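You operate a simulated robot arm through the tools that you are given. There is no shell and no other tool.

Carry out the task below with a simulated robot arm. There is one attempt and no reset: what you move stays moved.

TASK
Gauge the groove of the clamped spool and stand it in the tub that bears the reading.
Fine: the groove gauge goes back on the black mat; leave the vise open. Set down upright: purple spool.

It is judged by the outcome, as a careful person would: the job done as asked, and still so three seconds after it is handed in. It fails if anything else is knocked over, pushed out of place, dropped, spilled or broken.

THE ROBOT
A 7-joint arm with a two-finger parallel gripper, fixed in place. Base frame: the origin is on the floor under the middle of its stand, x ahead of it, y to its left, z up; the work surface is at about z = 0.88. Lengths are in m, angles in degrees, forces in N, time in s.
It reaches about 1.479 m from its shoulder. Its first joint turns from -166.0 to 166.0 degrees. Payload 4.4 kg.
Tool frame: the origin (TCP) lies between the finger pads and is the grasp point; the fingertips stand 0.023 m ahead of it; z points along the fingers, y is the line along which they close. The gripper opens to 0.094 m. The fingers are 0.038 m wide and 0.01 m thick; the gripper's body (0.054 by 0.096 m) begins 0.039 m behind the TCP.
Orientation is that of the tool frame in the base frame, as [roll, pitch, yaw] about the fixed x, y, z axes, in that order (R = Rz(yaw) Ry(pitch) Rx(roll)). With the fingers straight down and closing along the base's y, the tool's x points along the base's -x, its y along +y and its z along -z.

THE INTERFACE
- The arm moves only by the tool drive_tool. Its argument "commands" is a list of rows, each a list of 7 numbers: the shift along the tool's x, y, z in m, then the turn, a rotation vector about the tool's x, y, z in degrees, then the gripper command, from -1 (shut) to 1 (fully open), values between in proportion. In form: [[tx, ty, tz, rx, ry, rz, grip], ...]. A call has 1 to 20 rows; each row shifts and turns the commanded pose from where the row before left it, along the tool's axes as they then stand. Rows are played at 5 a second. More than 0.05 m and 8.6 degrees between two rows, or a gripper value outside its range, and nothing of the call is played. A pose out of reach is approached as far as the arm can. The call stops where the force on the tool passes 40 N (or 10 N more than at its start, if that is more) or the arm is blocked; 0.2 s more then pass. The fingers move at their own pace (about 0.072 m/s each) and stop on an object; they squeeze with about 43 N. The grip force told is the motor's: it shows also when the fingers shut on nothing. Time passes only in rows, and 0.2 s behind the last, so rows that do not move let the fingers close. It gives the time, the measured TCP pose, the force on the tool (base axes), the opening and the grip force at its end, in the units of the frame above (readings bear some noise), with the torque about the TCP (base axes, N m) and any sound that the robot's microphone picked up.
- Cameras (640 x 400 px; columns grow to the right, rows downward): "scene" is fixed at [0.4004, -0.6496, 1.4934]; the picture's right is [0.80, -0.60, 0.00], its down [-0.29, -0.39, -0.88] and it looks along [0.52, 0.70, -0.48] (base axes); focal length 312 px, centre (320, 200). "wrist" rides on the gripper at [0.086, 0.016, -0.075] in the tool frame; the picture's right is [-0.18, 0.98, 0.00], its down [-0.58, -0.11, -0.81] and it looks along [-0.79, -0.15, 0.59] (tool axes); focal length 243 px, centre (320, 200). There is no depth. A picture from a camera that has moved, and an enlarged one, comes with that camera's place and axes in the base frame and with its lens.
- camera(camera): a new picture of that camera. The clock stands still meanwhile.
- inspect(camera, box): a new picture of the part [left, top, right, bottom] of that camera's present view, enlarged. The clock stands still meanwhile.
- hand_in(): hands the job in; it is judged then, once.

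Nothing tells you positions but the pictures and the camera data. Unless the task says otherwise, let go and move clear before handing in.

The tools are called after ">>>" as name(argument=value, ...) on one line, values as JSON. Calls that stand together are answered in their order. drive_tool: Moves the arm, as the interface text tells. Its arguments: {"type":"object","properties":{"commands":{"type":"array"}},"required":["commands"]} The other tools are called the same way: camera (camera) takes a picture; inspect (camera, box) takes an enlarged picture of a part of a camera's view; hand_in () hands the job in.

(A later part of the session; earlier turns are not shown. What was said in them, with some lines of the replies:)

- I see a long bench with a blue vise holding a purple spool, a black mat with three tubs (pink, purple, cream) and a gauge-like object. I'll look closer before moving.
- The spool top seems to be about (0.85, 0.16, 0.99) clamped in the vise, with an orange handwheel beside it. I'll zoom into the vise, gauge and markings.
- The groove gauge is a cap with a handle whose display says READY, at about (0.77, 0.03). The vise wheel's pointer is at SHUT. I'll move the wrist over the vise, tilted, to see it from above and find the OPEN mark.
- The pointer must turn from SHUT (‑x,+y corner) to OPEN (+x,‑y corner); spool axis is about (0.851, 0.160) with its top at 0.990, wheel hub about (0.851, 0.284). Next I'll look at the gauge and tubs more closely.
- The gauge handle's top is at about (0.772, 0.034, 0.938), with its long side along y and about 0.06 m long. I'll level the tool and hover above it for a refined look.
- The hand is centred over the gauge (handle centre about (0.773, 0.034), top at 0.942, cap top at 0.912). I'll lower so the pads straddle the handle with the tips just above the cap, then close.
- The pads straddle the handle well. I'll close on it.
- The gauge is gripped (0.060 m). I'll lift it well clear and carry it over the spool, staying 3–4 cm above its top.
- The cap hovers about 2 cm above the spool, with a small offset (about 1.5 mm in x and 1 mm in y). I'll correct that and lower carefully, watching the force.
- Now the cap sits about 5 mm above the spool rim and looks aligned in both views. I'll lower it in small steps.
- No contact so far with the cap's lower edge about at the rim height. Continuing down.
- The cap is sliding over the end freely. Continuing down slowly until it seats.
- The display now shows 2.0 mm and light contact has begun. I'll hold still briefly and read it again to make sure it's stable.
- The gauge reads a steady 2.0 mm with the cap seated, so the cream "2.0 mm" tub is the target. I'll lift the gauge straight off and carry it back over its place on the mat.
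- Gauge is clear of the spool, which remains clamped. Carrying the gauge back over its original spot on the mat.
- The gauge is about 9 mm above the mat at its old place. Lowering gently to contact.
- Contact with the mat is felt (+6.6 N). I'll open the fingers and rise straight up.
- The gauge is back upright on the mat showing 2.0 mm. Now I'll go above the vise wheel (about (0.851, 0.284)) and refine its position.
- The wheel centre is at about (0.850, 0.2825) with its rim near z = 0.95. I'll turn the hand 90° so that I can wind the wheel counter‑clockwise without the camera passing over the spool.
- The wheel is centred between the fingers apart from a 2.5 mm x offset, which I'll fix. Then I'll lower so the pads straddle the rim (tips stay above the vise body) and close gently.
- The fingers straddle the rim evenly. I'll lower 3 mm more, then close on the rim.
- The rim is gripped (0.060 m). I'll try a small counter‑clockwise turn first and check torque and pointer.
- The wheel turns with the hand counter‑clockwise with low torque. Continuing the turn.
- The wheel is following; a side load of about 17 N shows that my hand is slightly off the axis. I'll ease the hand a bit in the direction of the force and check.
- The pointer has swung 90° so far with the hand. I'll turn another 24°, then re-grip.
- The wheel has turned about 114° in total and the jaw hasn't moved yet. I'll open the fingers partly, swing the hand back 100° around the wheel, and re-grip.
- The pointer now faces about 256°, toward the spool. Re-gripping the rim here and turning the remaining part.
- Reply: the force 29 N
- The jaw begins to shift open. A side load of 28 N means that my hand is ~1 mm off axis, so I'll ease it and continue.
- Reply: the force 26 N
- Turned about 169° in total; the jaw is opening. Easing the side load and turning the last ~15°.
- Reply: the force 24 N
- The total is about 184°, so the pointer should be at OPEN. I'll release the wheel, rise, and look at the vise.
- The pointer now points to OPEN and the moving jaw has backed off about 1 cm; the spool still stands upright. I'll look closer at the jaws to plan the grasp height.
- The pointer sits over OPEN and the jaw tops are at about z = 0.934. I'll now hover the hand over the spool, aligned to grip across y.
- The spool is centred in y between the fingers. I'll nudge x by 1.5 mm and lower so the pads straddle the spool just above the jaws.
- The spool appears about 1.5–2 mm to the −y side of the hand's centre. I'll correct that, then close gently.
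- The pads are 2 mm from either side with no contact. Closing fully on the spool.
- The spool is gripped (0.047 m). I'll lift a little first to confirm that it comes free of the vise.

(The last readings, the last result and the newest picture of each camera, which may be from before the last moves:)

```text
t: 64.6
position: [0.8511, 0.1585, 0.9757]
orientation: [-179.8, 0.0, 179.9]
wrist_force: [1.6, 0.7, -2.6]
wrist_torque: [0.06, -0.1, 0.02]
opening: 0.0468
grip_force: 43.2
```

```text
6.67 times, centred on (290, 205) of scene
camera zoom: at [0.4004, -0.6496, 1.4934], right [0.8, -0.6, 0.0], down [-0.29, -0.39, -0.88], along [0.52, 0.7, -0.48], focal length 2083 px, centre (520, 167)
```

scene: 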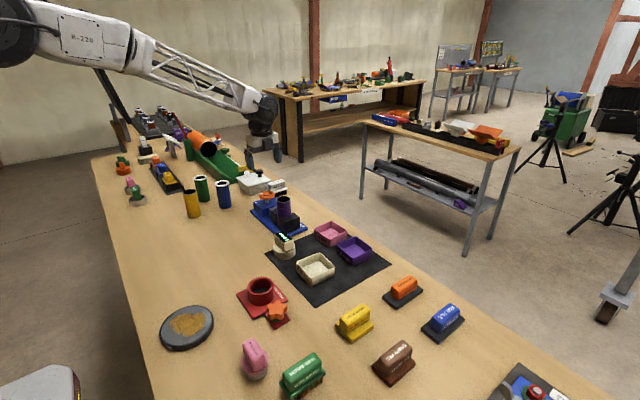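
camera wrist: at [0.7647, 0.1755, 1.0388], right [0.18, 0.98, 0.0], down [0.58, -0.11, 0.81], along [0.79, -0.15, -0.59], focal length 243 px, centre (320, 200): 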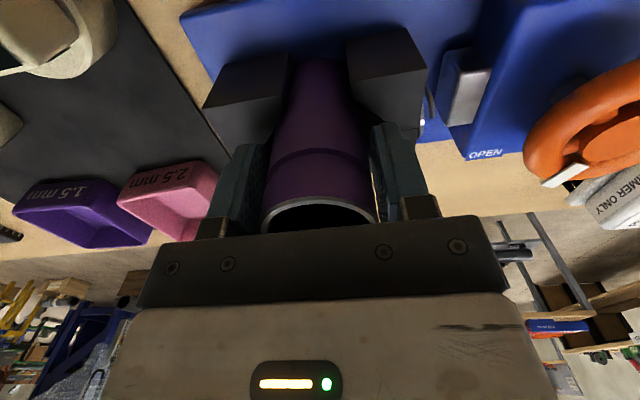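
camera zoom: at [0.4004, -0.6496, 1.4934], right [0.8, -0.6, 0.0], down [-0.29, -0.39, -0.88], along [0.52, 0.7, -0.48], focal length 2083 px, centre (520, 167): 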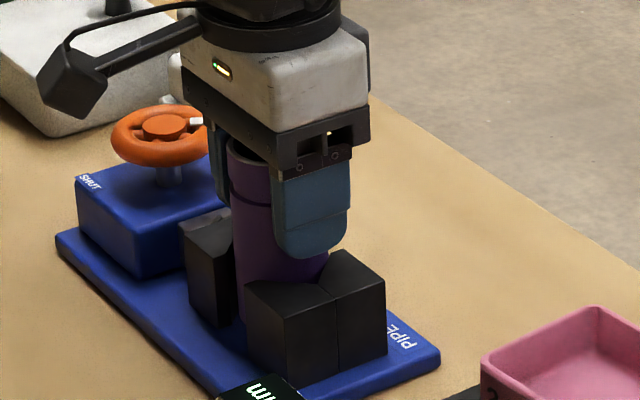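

The spool lifts freely, hanging straight. Continuing up well above the vise.

>>> drive_tool(commands=[[0, 0, -0.01, 0, 0, 0, -1], [0, 0, -0.015, 0, 0, 0, -1], [0, 0, -0.02, 0, 0, 0, -1], [0, 0, -0.025, 0, 0, 0, -1], [0, 0, -0.025, 0, 0, 0, -1], [0, 0, -0.025, 0, 0, 0, -1], [0, 0, -0.02, 0, 0, 0, -1], [0, 0, 0, 0, 0, 0, -1]])

>>> camera(camera="scene")

>>> inspect(camera="scene", box=[230, 130, 390, 290])

>>> camera(camera="wrist")

```text
t: 66.4
position: [0.8529, 0.1595, 1.1173]
orientation: [-179.9, 0.0, 179.9]
wrist_force: [0.8, -0.3, -2.5]
wrist_torque: [-0.02, 0.01, -0.01]
opening: 0.0466
grip_force: 43.6
```

```text
taken
```

scene: 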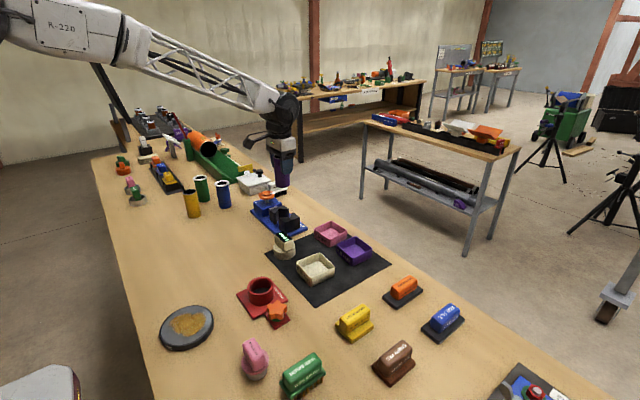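

```text
2.50 times, centred on (310, 210) of scene
camera zoom: at [0.4004, -0.6496, 1.4934], right [0.8, -0.6, 0.0], down [-0.29, -0.39, -0.88], along [0.52, 0.7, -0.48], focal length 781 px, centre (345, 175)
```

zoom: 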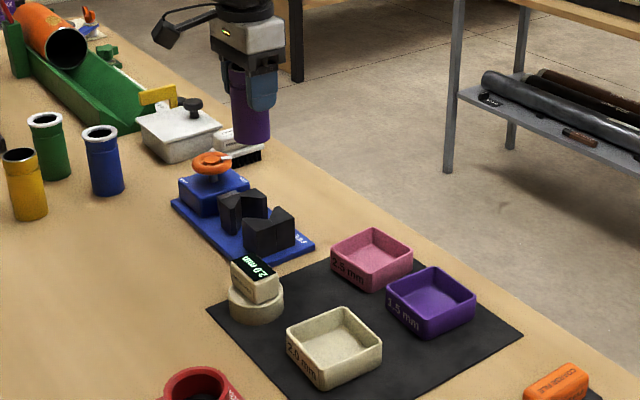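

```text
taken
camera wrist: at [0.766, 0.176, 1.1916], right [0.18, 0.98, 0.0], down [0.58, -0.11, 0.81], along [0.79, -0.15, -0.59], focal length 243 px, centre (320, 200)
```

wrist: 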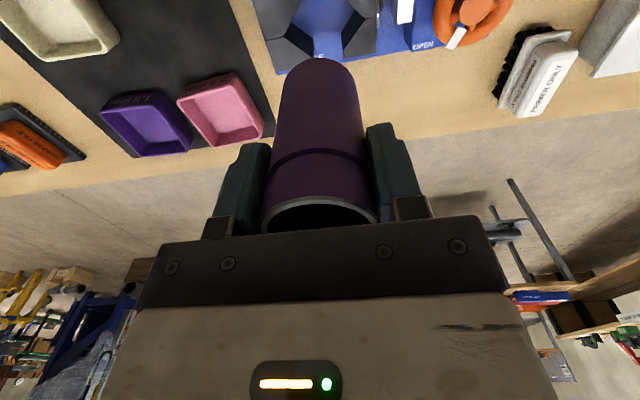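

The spool is free and the gauge stands on the mat. Now I'll measure the cream 2.0 mm tub precisely.

>>> inspect(camera="scene", box=[290, 245, 345, 295])

>>> inspect(camera="scene", box=[262, 140, 312, 200])

```text
8.00 times, centred on (318, 270) of scene
camera zoom: at [0.4004, -0.6496, 1.4934], right [0.8, -0.6, 0.0], down [-0.29, -0.39, -0.88], along [0.52, 0.7, -0.48], focal length 2500 px, centre (340, -360)
```

zoom: 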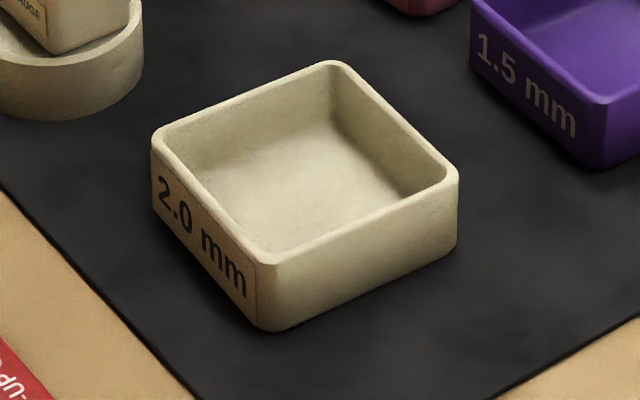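

```text
6.67 times, centred on (287, 170) of scene
camera zoom: at [0.4004, -0.6496, 1.4934], right [0.8, -0.6, 0.0], down [-0.29, -0.39, -0.88], along [0.52, 0.7, -0.48], focal length 2083 px, centre (540, 400)
```

zoom: 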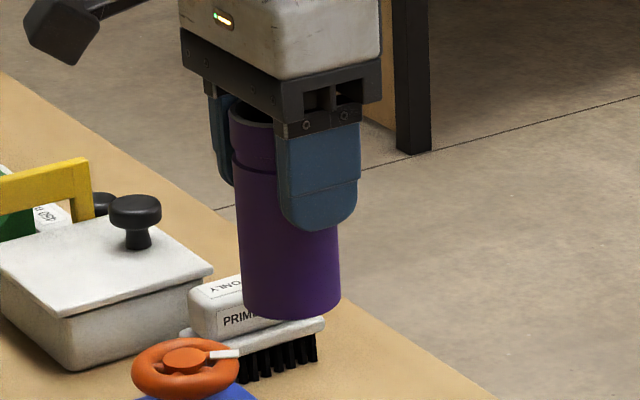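

The tub spans about x 0.757–0.836, y −0.131 to −0.057, with its centre near (0.795, −0.094). I'll carry the spool over it at this height, then verify before lowering.

>>> drive_tool(commands=[[0.0071, -0.0318, 0, 0, 0, 0, -1], [0.0071, -0.0318, 0, 0, 0, 0, -1], [0.0071, -0.0318, 0, 0, 0, 0, -1], [0.0071, -0.0318, 0, 0, 0, 0, -1], [0.0071, -0.0318, 0, 0, 0, 0, -1], [0.0071, -0.0318, 0, 0, 0, 0, -1], [0.0072, -0.0318, 0, 0, 0, 0, -1], [0.0072, -0.0318, 0, 0, 0, 0, -1], [0, 0, 0.03, 0, 0, 0, -1], [0, 0, 0.03, 0, 0, 0, -1], [0, 0, 0, 0, 0, 0, -1]])

>>> camera(camera="wrist")

>>> inspect(camera="wrist", box=[220, 0, 420, 140])

>>> inspect(camera="scene", box=[270, 200, 370, 300])

```text
t: 68.8
position: [0.7947, -0.0961, 1.0551]
orientation: [-180.0, 0.0, -180.0]
wrist_force: [0.5, 0.1, -3.3]
wrist_torque: [-0.01, 0.0, -0.02]
opening: 0.0469
grip_force: 42.5
```

```text
taken
camera wrist: at [0.7073, -0.0798, 1.1308], right [0.18, 0.98, 0.0], down [0.58, -0.11, 0.81], along [0.79, -0.15, -0.59], focal length 243 px, centre (320, 200)
```

wrist: 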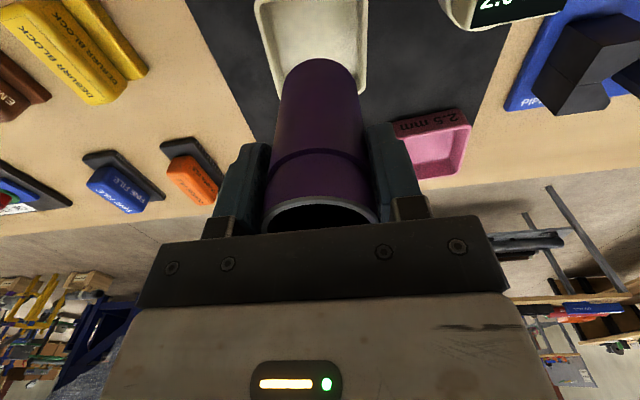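

```text
2.86 times, centred on (320, 70) of wrist
camera zoom: at [0.7073, -0.0798, 1.1308], right [0.18, 0.98, 0.0], down [0.58, -0.11, 0.81], along [0.79, -0.15, -0.59], focal length 693 px, centre (320, 571)
```

zoom: 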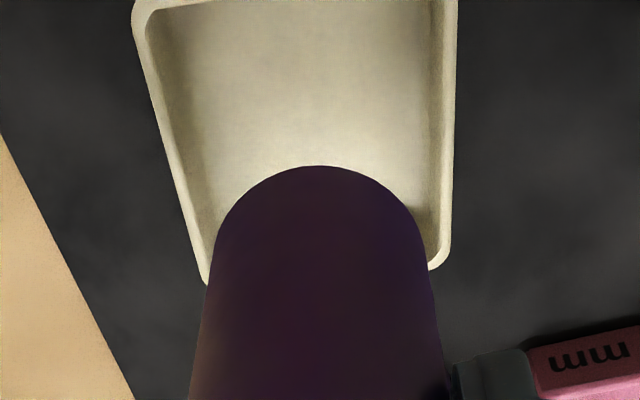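

```text
4.00 times, centred on (320, 250) of scene
camera zoom: at [0.4004, -0.6496, 1.4934], right [0.8, -0.6, 0.0], down [-0.29, -0.39, -0.88], along [0.52, 0.7, -0.48], focal length 1250 px, centre (320, 0)
```

zoom: 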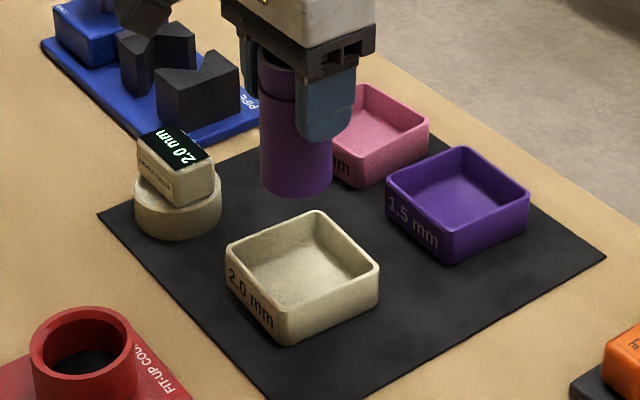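

The spool hangs over the tub; both views suggest a shift of about +5 mm in x for centring. I'll do that and lower to just above the rim for another check.

>>> drive_tool(commands=[[-0.005, 0, 0, 0, 0, 0, -1], [0, 0, 0.02, 0, 0, 0, -1], [0, 0, 0.02, 0, 0, 0, -1], [0, 0, 0.01, 0, 0, 0, -1], [0, 0, 0, 0, 0, 0, -1]])

>>> camera(camera="wrist")

>>> inspect(camera="wrist", box=[220, 0, 420, 140])

>>> inspect(camera="scene", box=[285, 225, 355, 295])

```text
t: 70.0
position: [0.7973, -0.0963, 1.0043]
orientation: [179.9, 0.1, -180.0]
wrist_force: [-0.2, 0.7, -3.0]
wrist_torque: [0.0, -0.02, -0.04]
opening: 0.047
grip_force: 43.4
```

```text
taken
camera wrist: at [0.7118, -0.0807, 1.0796], right [0.18, 0.98, 0.0], down [0.58, -0.11, 0.81], along [0.79, -0.15, -0.59], focal length 243 px, centre (320, 200)
```

wrist: 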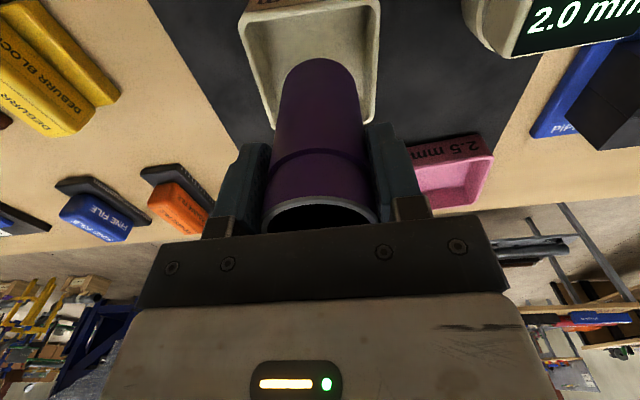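

```text
2.86 times, centred on (320, 70) of wrist
camera zoom: at [0.7118, -0.0807, 1.0796], right [0.18, 0.98, 0.0], down [0.58, -0.11, 0.81], along [0.79, -0.15, -0.59], focal length 693 px, centre (320, 571)
```

zoom: 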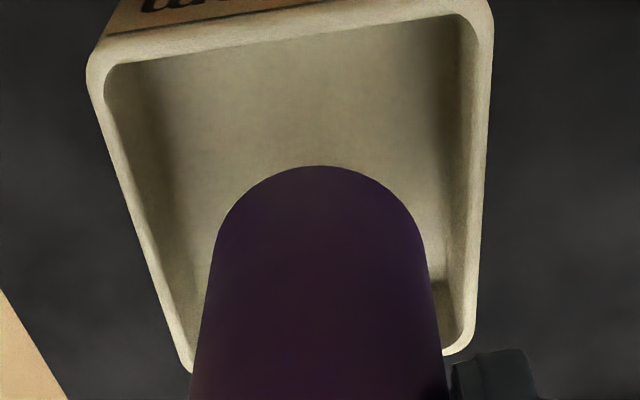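

```text
5.71 times, centred on (320, 260) of scene
camera zoom: at [0.4004, -0.6496, 1.4934], right [0.8, -0.6, 0.0], down [-0.29, -0.39, -0.88], along [0.52, 0.7, -0.48], focal length 1785 px, centre (320, -143)
```

zoom: 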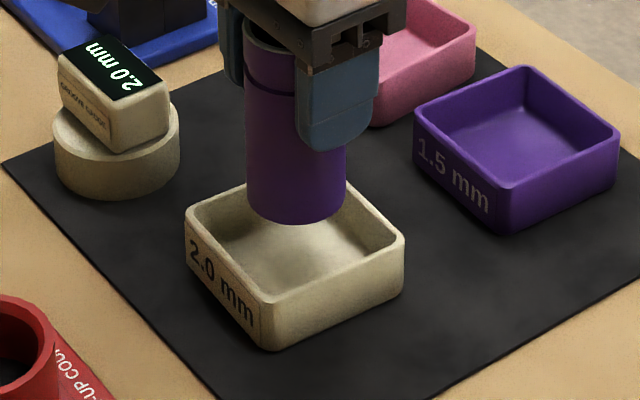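

Both views agree that the spool is centred over the tub within a few mm. Lowering into the tub, slowing down near the floor.

>>> drive_tool(commands=[[0, 0, 0.015, 0, 0, 0, -1], [0, 0, 0.012, 0, 0, 0, -1], [0, 0, 0.008, 0, 0, 0, -1], [0, 0, 0.004, 0, 0, 0, -1], [0, 0, 0, 0, 0, 0, -1]])

>>> inspect(camera="scene", box=[285, 225, 355, 295])

>>> inspect(camera="wrist", box=[220, 0, 420, 140])

```text
t: 71.2
position: [0.7992, -0.0964, 0.9677]
orientation: [-180.0, -0.1, 180.0]
wrist_force: [0.3, -0.6, -2.9]
wrist_torque: [0.01, 0.0, -0.01]
opening: 0.047
grip_force: 43.5
```

```text
5.71 times, centred on (320, 260) of scene
camera zoom: at [0.4004, -0.6496, 1.4934], right [0.8, -0.6, 0.0], down [-0.29, -0.39, -0.88], along [0.52, 0.7, -0.48], focal length 1785 px, centre (320, -143)
```

zoom: 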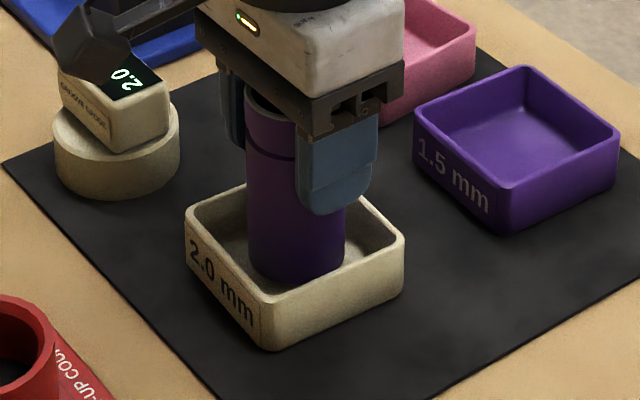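

```text
2.86 times, centred on (320, 70) of wrist
camera zoom: at [0.7125, -0.0798, 1.0417], right [0.18, 0.98, 0.0], down [0.58, -0.11, 0.81], along [0.79, -0.15, -0.59], focal length 693 px, centre (320, 571)
```

zoom: 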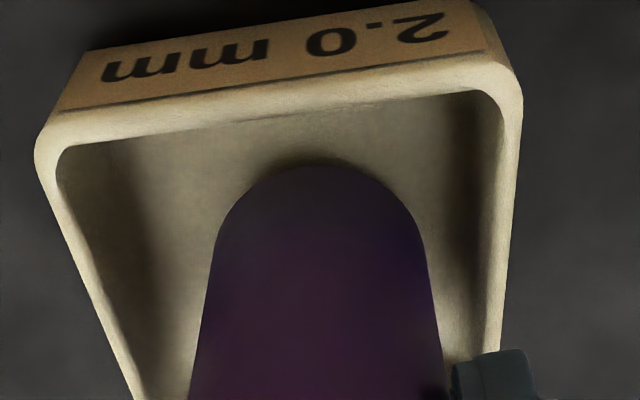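

The spool is inside the tub, clear of the walls. Lowering in 1–2 mm steps to touch the floor.

>>> drive_tool(commands=[[0, 0, 0.003, 0, 0, 0, -1], [0, 0, 0.002, 0, 0, 0, -1], [0, 0, 0.0015, 0, 0, 0, -1], [0, 0, 0, 0, 0, 0, -1]])

```text
t: 72.2
position: [0.7995, -0.0959, 0.9607]
orientation: [179.9, 0.0, -180.0]
wrist_force: [-0.4, 0.0, -2.9]
wrist_torque: [0.0, -0.02, 0.01]
opening: 0.0469
grip_force: 43.4
```

>>> drive_tool(commands=[[0, 0, 0.001, 0, 0, 0, -1], [0, 0, 0.001, 0, 0, 0, -1], [0, 0, 0, 0, 0, 0, -1]])

```text
t: 73.0
position: [0.7981, -0.0935, 0.9621]
orientation: [179.9, 0.2, 180.0]
wrist_force: [-4.4, -7.1, 25.3]
wrist_torque: [-0.42, 0.79, 0.09]
opening: 0.0466
grip_force: 42.7
```

The floor is reached (25 N). I'll back off about 0.8 mm to relieve the load and check.

>>> drive_tool(commands=[[0, 0, -0.0008, 0, 0, 0, -1], [0, 0, 0, 0, 0, 0, -1]])

>>> inspect(camera="scene", box=[285, 225, 355, 295])

>>> camera(camera="wrist")

```text
t: 73.6
position: [0.8009, -0.0951, 0.9607]
orientation: [180.0, 0.1, -180.0]
wrist_force: [0.8, -0.2, 32.0]
wrist_torque: [-0.05, 0.47, 0.02]
opening: 0.047
grip_force: 42.7
```

```text
5.71 times, centred on (320, 260) of scene
camera zoom: at [0.4004, -0.6496, 1.4934], right [0.8, -0.6, 0.0], down [-0.29, -0.39, -0.88], along [0.52, 0.7, -0.48], focal length 1785 px, centre (320, -143)
```

zoom: 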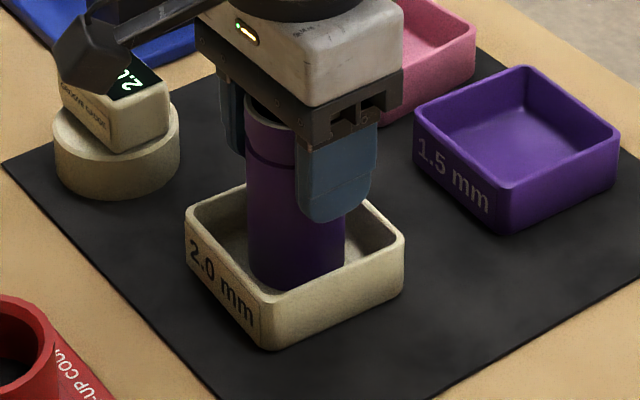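

```text
taken
camera wrist: at [0.7131, -0.0784, 1.0355], right [0.18, 0.98, 0.0], down [0.58, -0.11, 0.81], along [0.79, -0.15, -0.59], focal length 243 px, centre (320, 200)
```

wrist: 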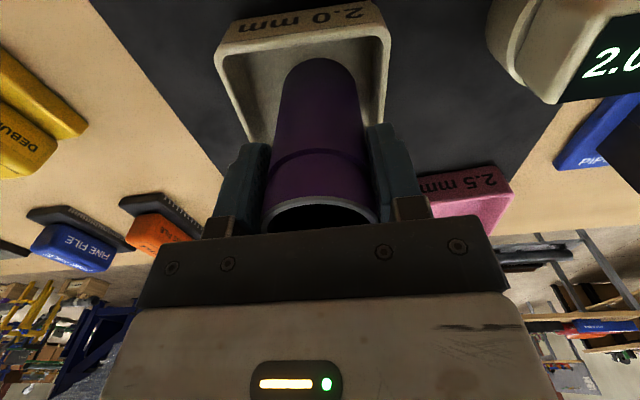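

Still 32 N of load, so I'll ease up another millimetre and let it settle.

>>> drive_tool(commands=[[0, 0, -0.001, 0, 0, 0, -1], [0, 0, 0, 0, 0, 0, -1], [0, 0, 0, 0, 0, 0, -1]])

```text
t: 74.4
position: [0.7992, -0.0951, 0.9614]
orientation: [-180.0, 0.0, -180.0]
wrist_force: [6.9, 4.7, 21.1]
wrist_torque: [0.29, -0.27, -0.07]
opening: 0.0468
grip_force: 42.5
```

>>> drive_tool(commands=[[0, 0, -0.0007, 0, 0, 0, -1], [0, 0, 0, 0, 0, 0, -1], [0, 0, 0, 0, 0, 0, -1]])

```text
t: 75.2
position: [0.7988, -0.0952, 0.9618]
orientation: [-180.0, -0.2, -180.0]
wrist_force: [1.4, -0.2, 5.8]
wrist_torque: [-0.01, -0.09, -0.01]
opening: 0.0469
grip_force: 43.0
```

The load is down to about 6 N with the spool on the tub floor. Releasing gently.

>>> drive_tool(commands=[[0, 0, 0, 0, 0, 0, 0.05], [0, 0, 0, 0, 0, 0, 0.15], [0, 0, 0, 0, 0, 0, 0.4], [0, 0, 0, 0, 0, 0, 0.8], [0, 0, 0, 0, 0, 0, 0.9], [0, 0, 0, 0, 0, 0, 0.9]])

>>> inspect(camera="scene", box=[285, 225, 355, 295])

>>> camera(camera="wrist")

```text
t: 76.6
position: [0.799, -0.0948, 0.9613]
orientation: [180.0, 0.0, -180.0]
wrist_force: [0.4, 0.0, -0.1]
wrist_torque: [0.02, -0.02, -0.04]
opening: 0.0894
grip_force: 0.0
```

```text
5.71 times, centred on (320, 260) of scene
camera zoom: at [0.4004, -0.6496, 1.4934], right [0.8, -0.6, 0.0], down [-0.29, -0.39, -0.88], along [0.52, 0.7, -0.48], focal length 1785 px, centre (320, -143)
```

zoom: 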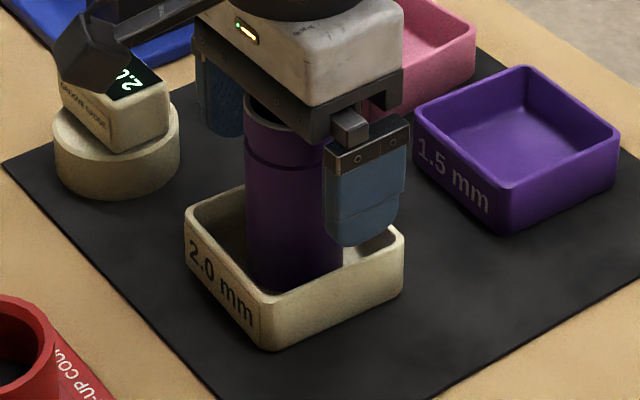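

```text
taken
camera wrist: at [0.7127, -0.079, 1.0366], right [0.18, 0.98, 0.0], down [0.58, -0.11, 0.81], along [0.79, -0.15, -0.59], focal length 243 px, centre (320, 200)
```

wrist: 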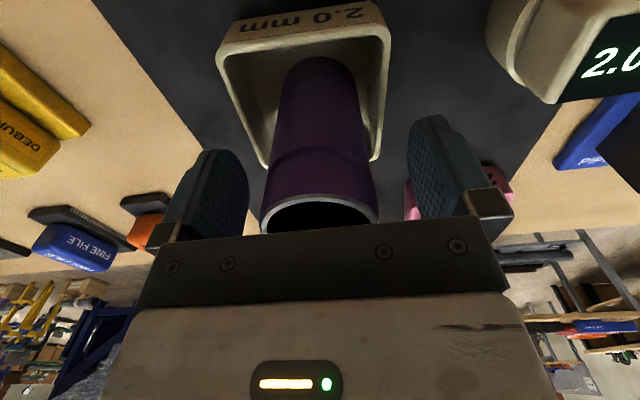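

The spool stands on its own in the 2.0 mm tub. I'll rise straight up, clear of everything, and check the whole scene.

>>> drive_tool(commands=[[0, 0, -0.005, 0, 0, 0, 0.9], [0, 0, -0.01, 0, 0, 0, 0.9], [0, 0, -0.02, 0, 0, 0, 0.9], [0, 0, -0.03, 0, 0, 0, 0.9], [0, 0, -0.03, 0, 0, 0, 0.9], [0, 0, -0.03, 0, 0, 0, 0.9], [0, 0, -0.03, 0, 0, 0, 0.9], [0, 0, -0.03, 0, 0, 0, 0.9], [0.03, 0.03, -0.02, 0, 0, 0, 0.9], [0.04, 0.03, 0, 0, 0, 0, 0.9], [0.04, 0.03, 0, 0, 0, 0, 0.9], [0.04, 0.03, 0, 0, 0, 0, 0.9], [0, 0, 0, 0, 0, 0, 0.9]])

>>> camera(camera="scene")

>>> inspect(camera="scene", box=[230, 170, 400, 310])

>>> camera(camera="wrist")

```text
t: 79.4
position: [0.6468, 0.0247, 1.1687]
orientation: [180.0, 0.1, -179.9]
wrist_force: [0.5, -0.7, -0.9]
wrist_torque: [-0.01, 0.0, 0.02]
opening: 0.0893
grip_force: 0.0
```

```text
taken
```

scene: 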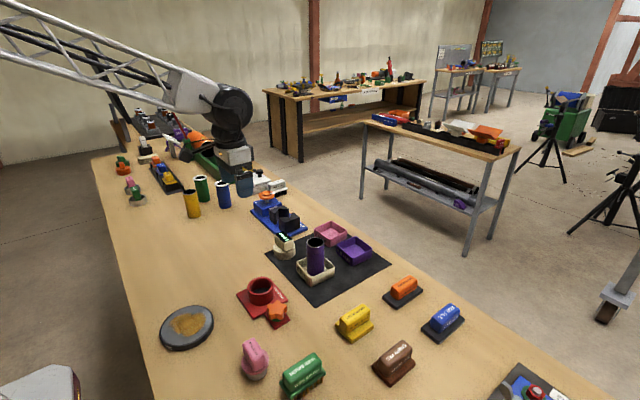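

```text
2.86 times, centred on (315, 240) of scene
camera zoom: at [0.4004, -0.6496, 1.4934], right [0.8, -0.6, 0.0], down [-0.29, -0.39, -0.88], along [0.52, 0.7, -0.48], focal length 893 px, centre (334, 86)
```

zoom: 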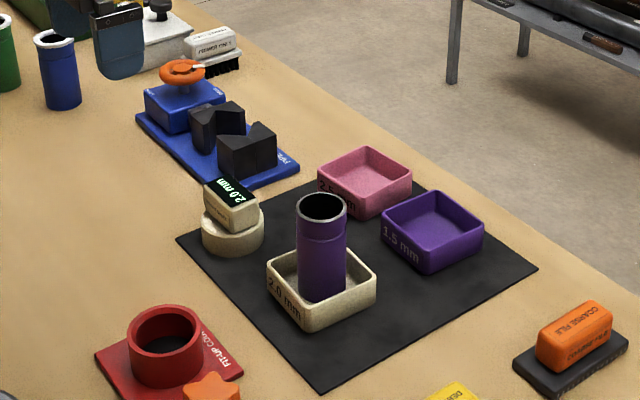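

```text
taken
camera wrist: at [0.561, 0.041, 1.2425], right [0.18, 0.98, 0.0], down [0.58, -0.11, 0.81], along [0.79, -0.15, -0.59], focal length 243 px, centre (320, 200)
```

wrist: 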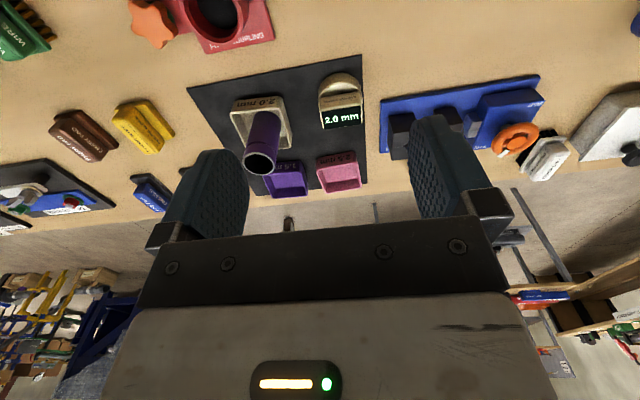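

The spool stands in the 2.0 mm tub, the gauge is on the mat and the vise jaws are apart. I'll do a final close check of each.

>>> inspect(camera="scene", box=[245, 180, 315, 235])

>>> inspect(camera="scene", box=[265, 225, 345, 290])

>>> inspect(camera="wrist", box=[180, 40, 380, 200])

>>> inspect(camera="wrist", box=[455, 80, 585, 180])

```text
7.27 times, centred on (280, 208) of scene
camera zoom: at [0.4004, -0.6496, 1.4934], right [0.8, -0.6, 0.0], down [-0.29, -0.39, -0.88], along [0.52, 0.7, -0.48], focal length 2272 px, centre (611, 146)
```

zoom: 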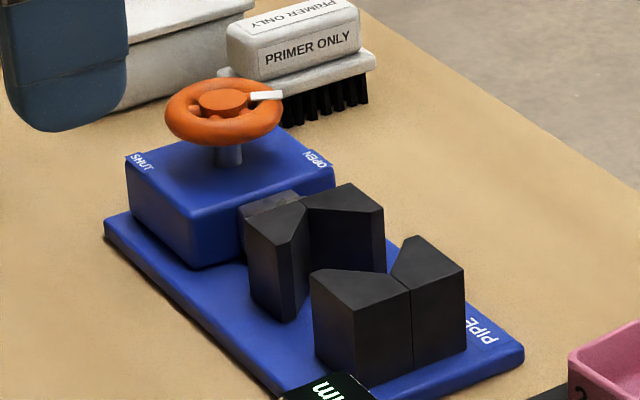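

```text
6.15 times, centred on (305, 258) of scene
camera zoom: at [0.4004, -0.6496, 1.4934], right [0.8, -0.6, 0.0], down [-0.29, -0.39, -0.88], along [0.52, 0.7, -0.48], focal length 1923 px, centre (412, -154)
```

zoom: 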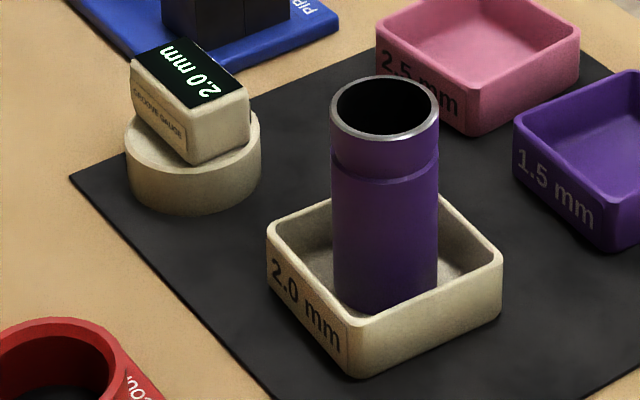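

```text
2.50 times, centred on (280, 120) of wrist
camera zoom: at [0.561, 0.041, 1.2425], right [0.18, 0.98, 0.0], down [0.58, -0.11, 0.81], along [0.79, -0.15, -0.59], focal length 606 px, centre (420, 400)
```

zoom: 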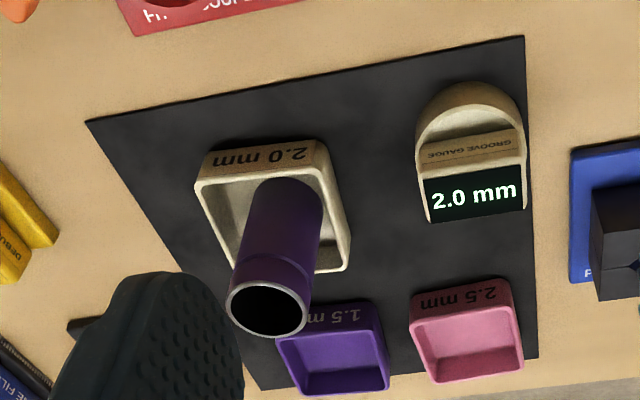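

```text
4.00 times, centred on (520, 130) of wrist
camera zoom: at [0.561, 0.041, 1.2425], right [0.18, 0.98, 0.0], down [0.58, -0.11, 0.81], along [0.79, -0.15, -0.59], focal length 970 px, centre (-480, 480)
```

zoom: 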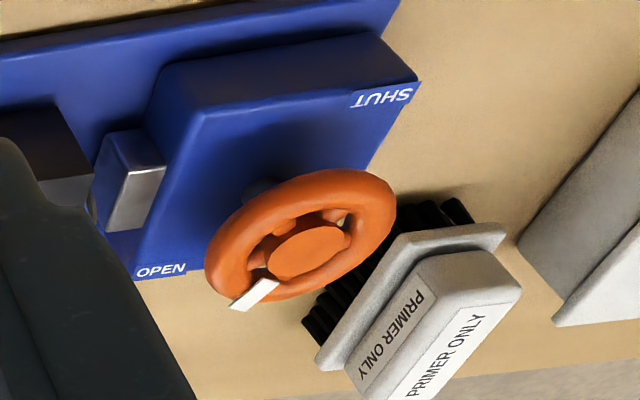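

Everything checks out. The purple spool stands upright in the 2.0 mm tub, and the gauge is upright on the black mat still showing 2.0 mm. The vise is open with its pointer at OPEN, nothing else has moved, and the arm is clear, so I'm handing in.

>>> hand_in()

```text
The job is handed in.
```

I gauged the clamped purple spool's groove. It read a steady 2.0 mm, so I stood the spool upright in the cream tub marked "2.0 mm".

- **Groove gauge:** it is back on the black mat in its original place, upright and still showing 2.0 mm.
- **Vise:** it is open. I turned the wheel from SHUT to OPEN, and the jaws have backed off about 1 cm.
- **Everything else:** nothing looked knocked over or moved in the final pictures, and the arm was clear before I handed in.

The hand-in was accepted, but it did not report a verdict.
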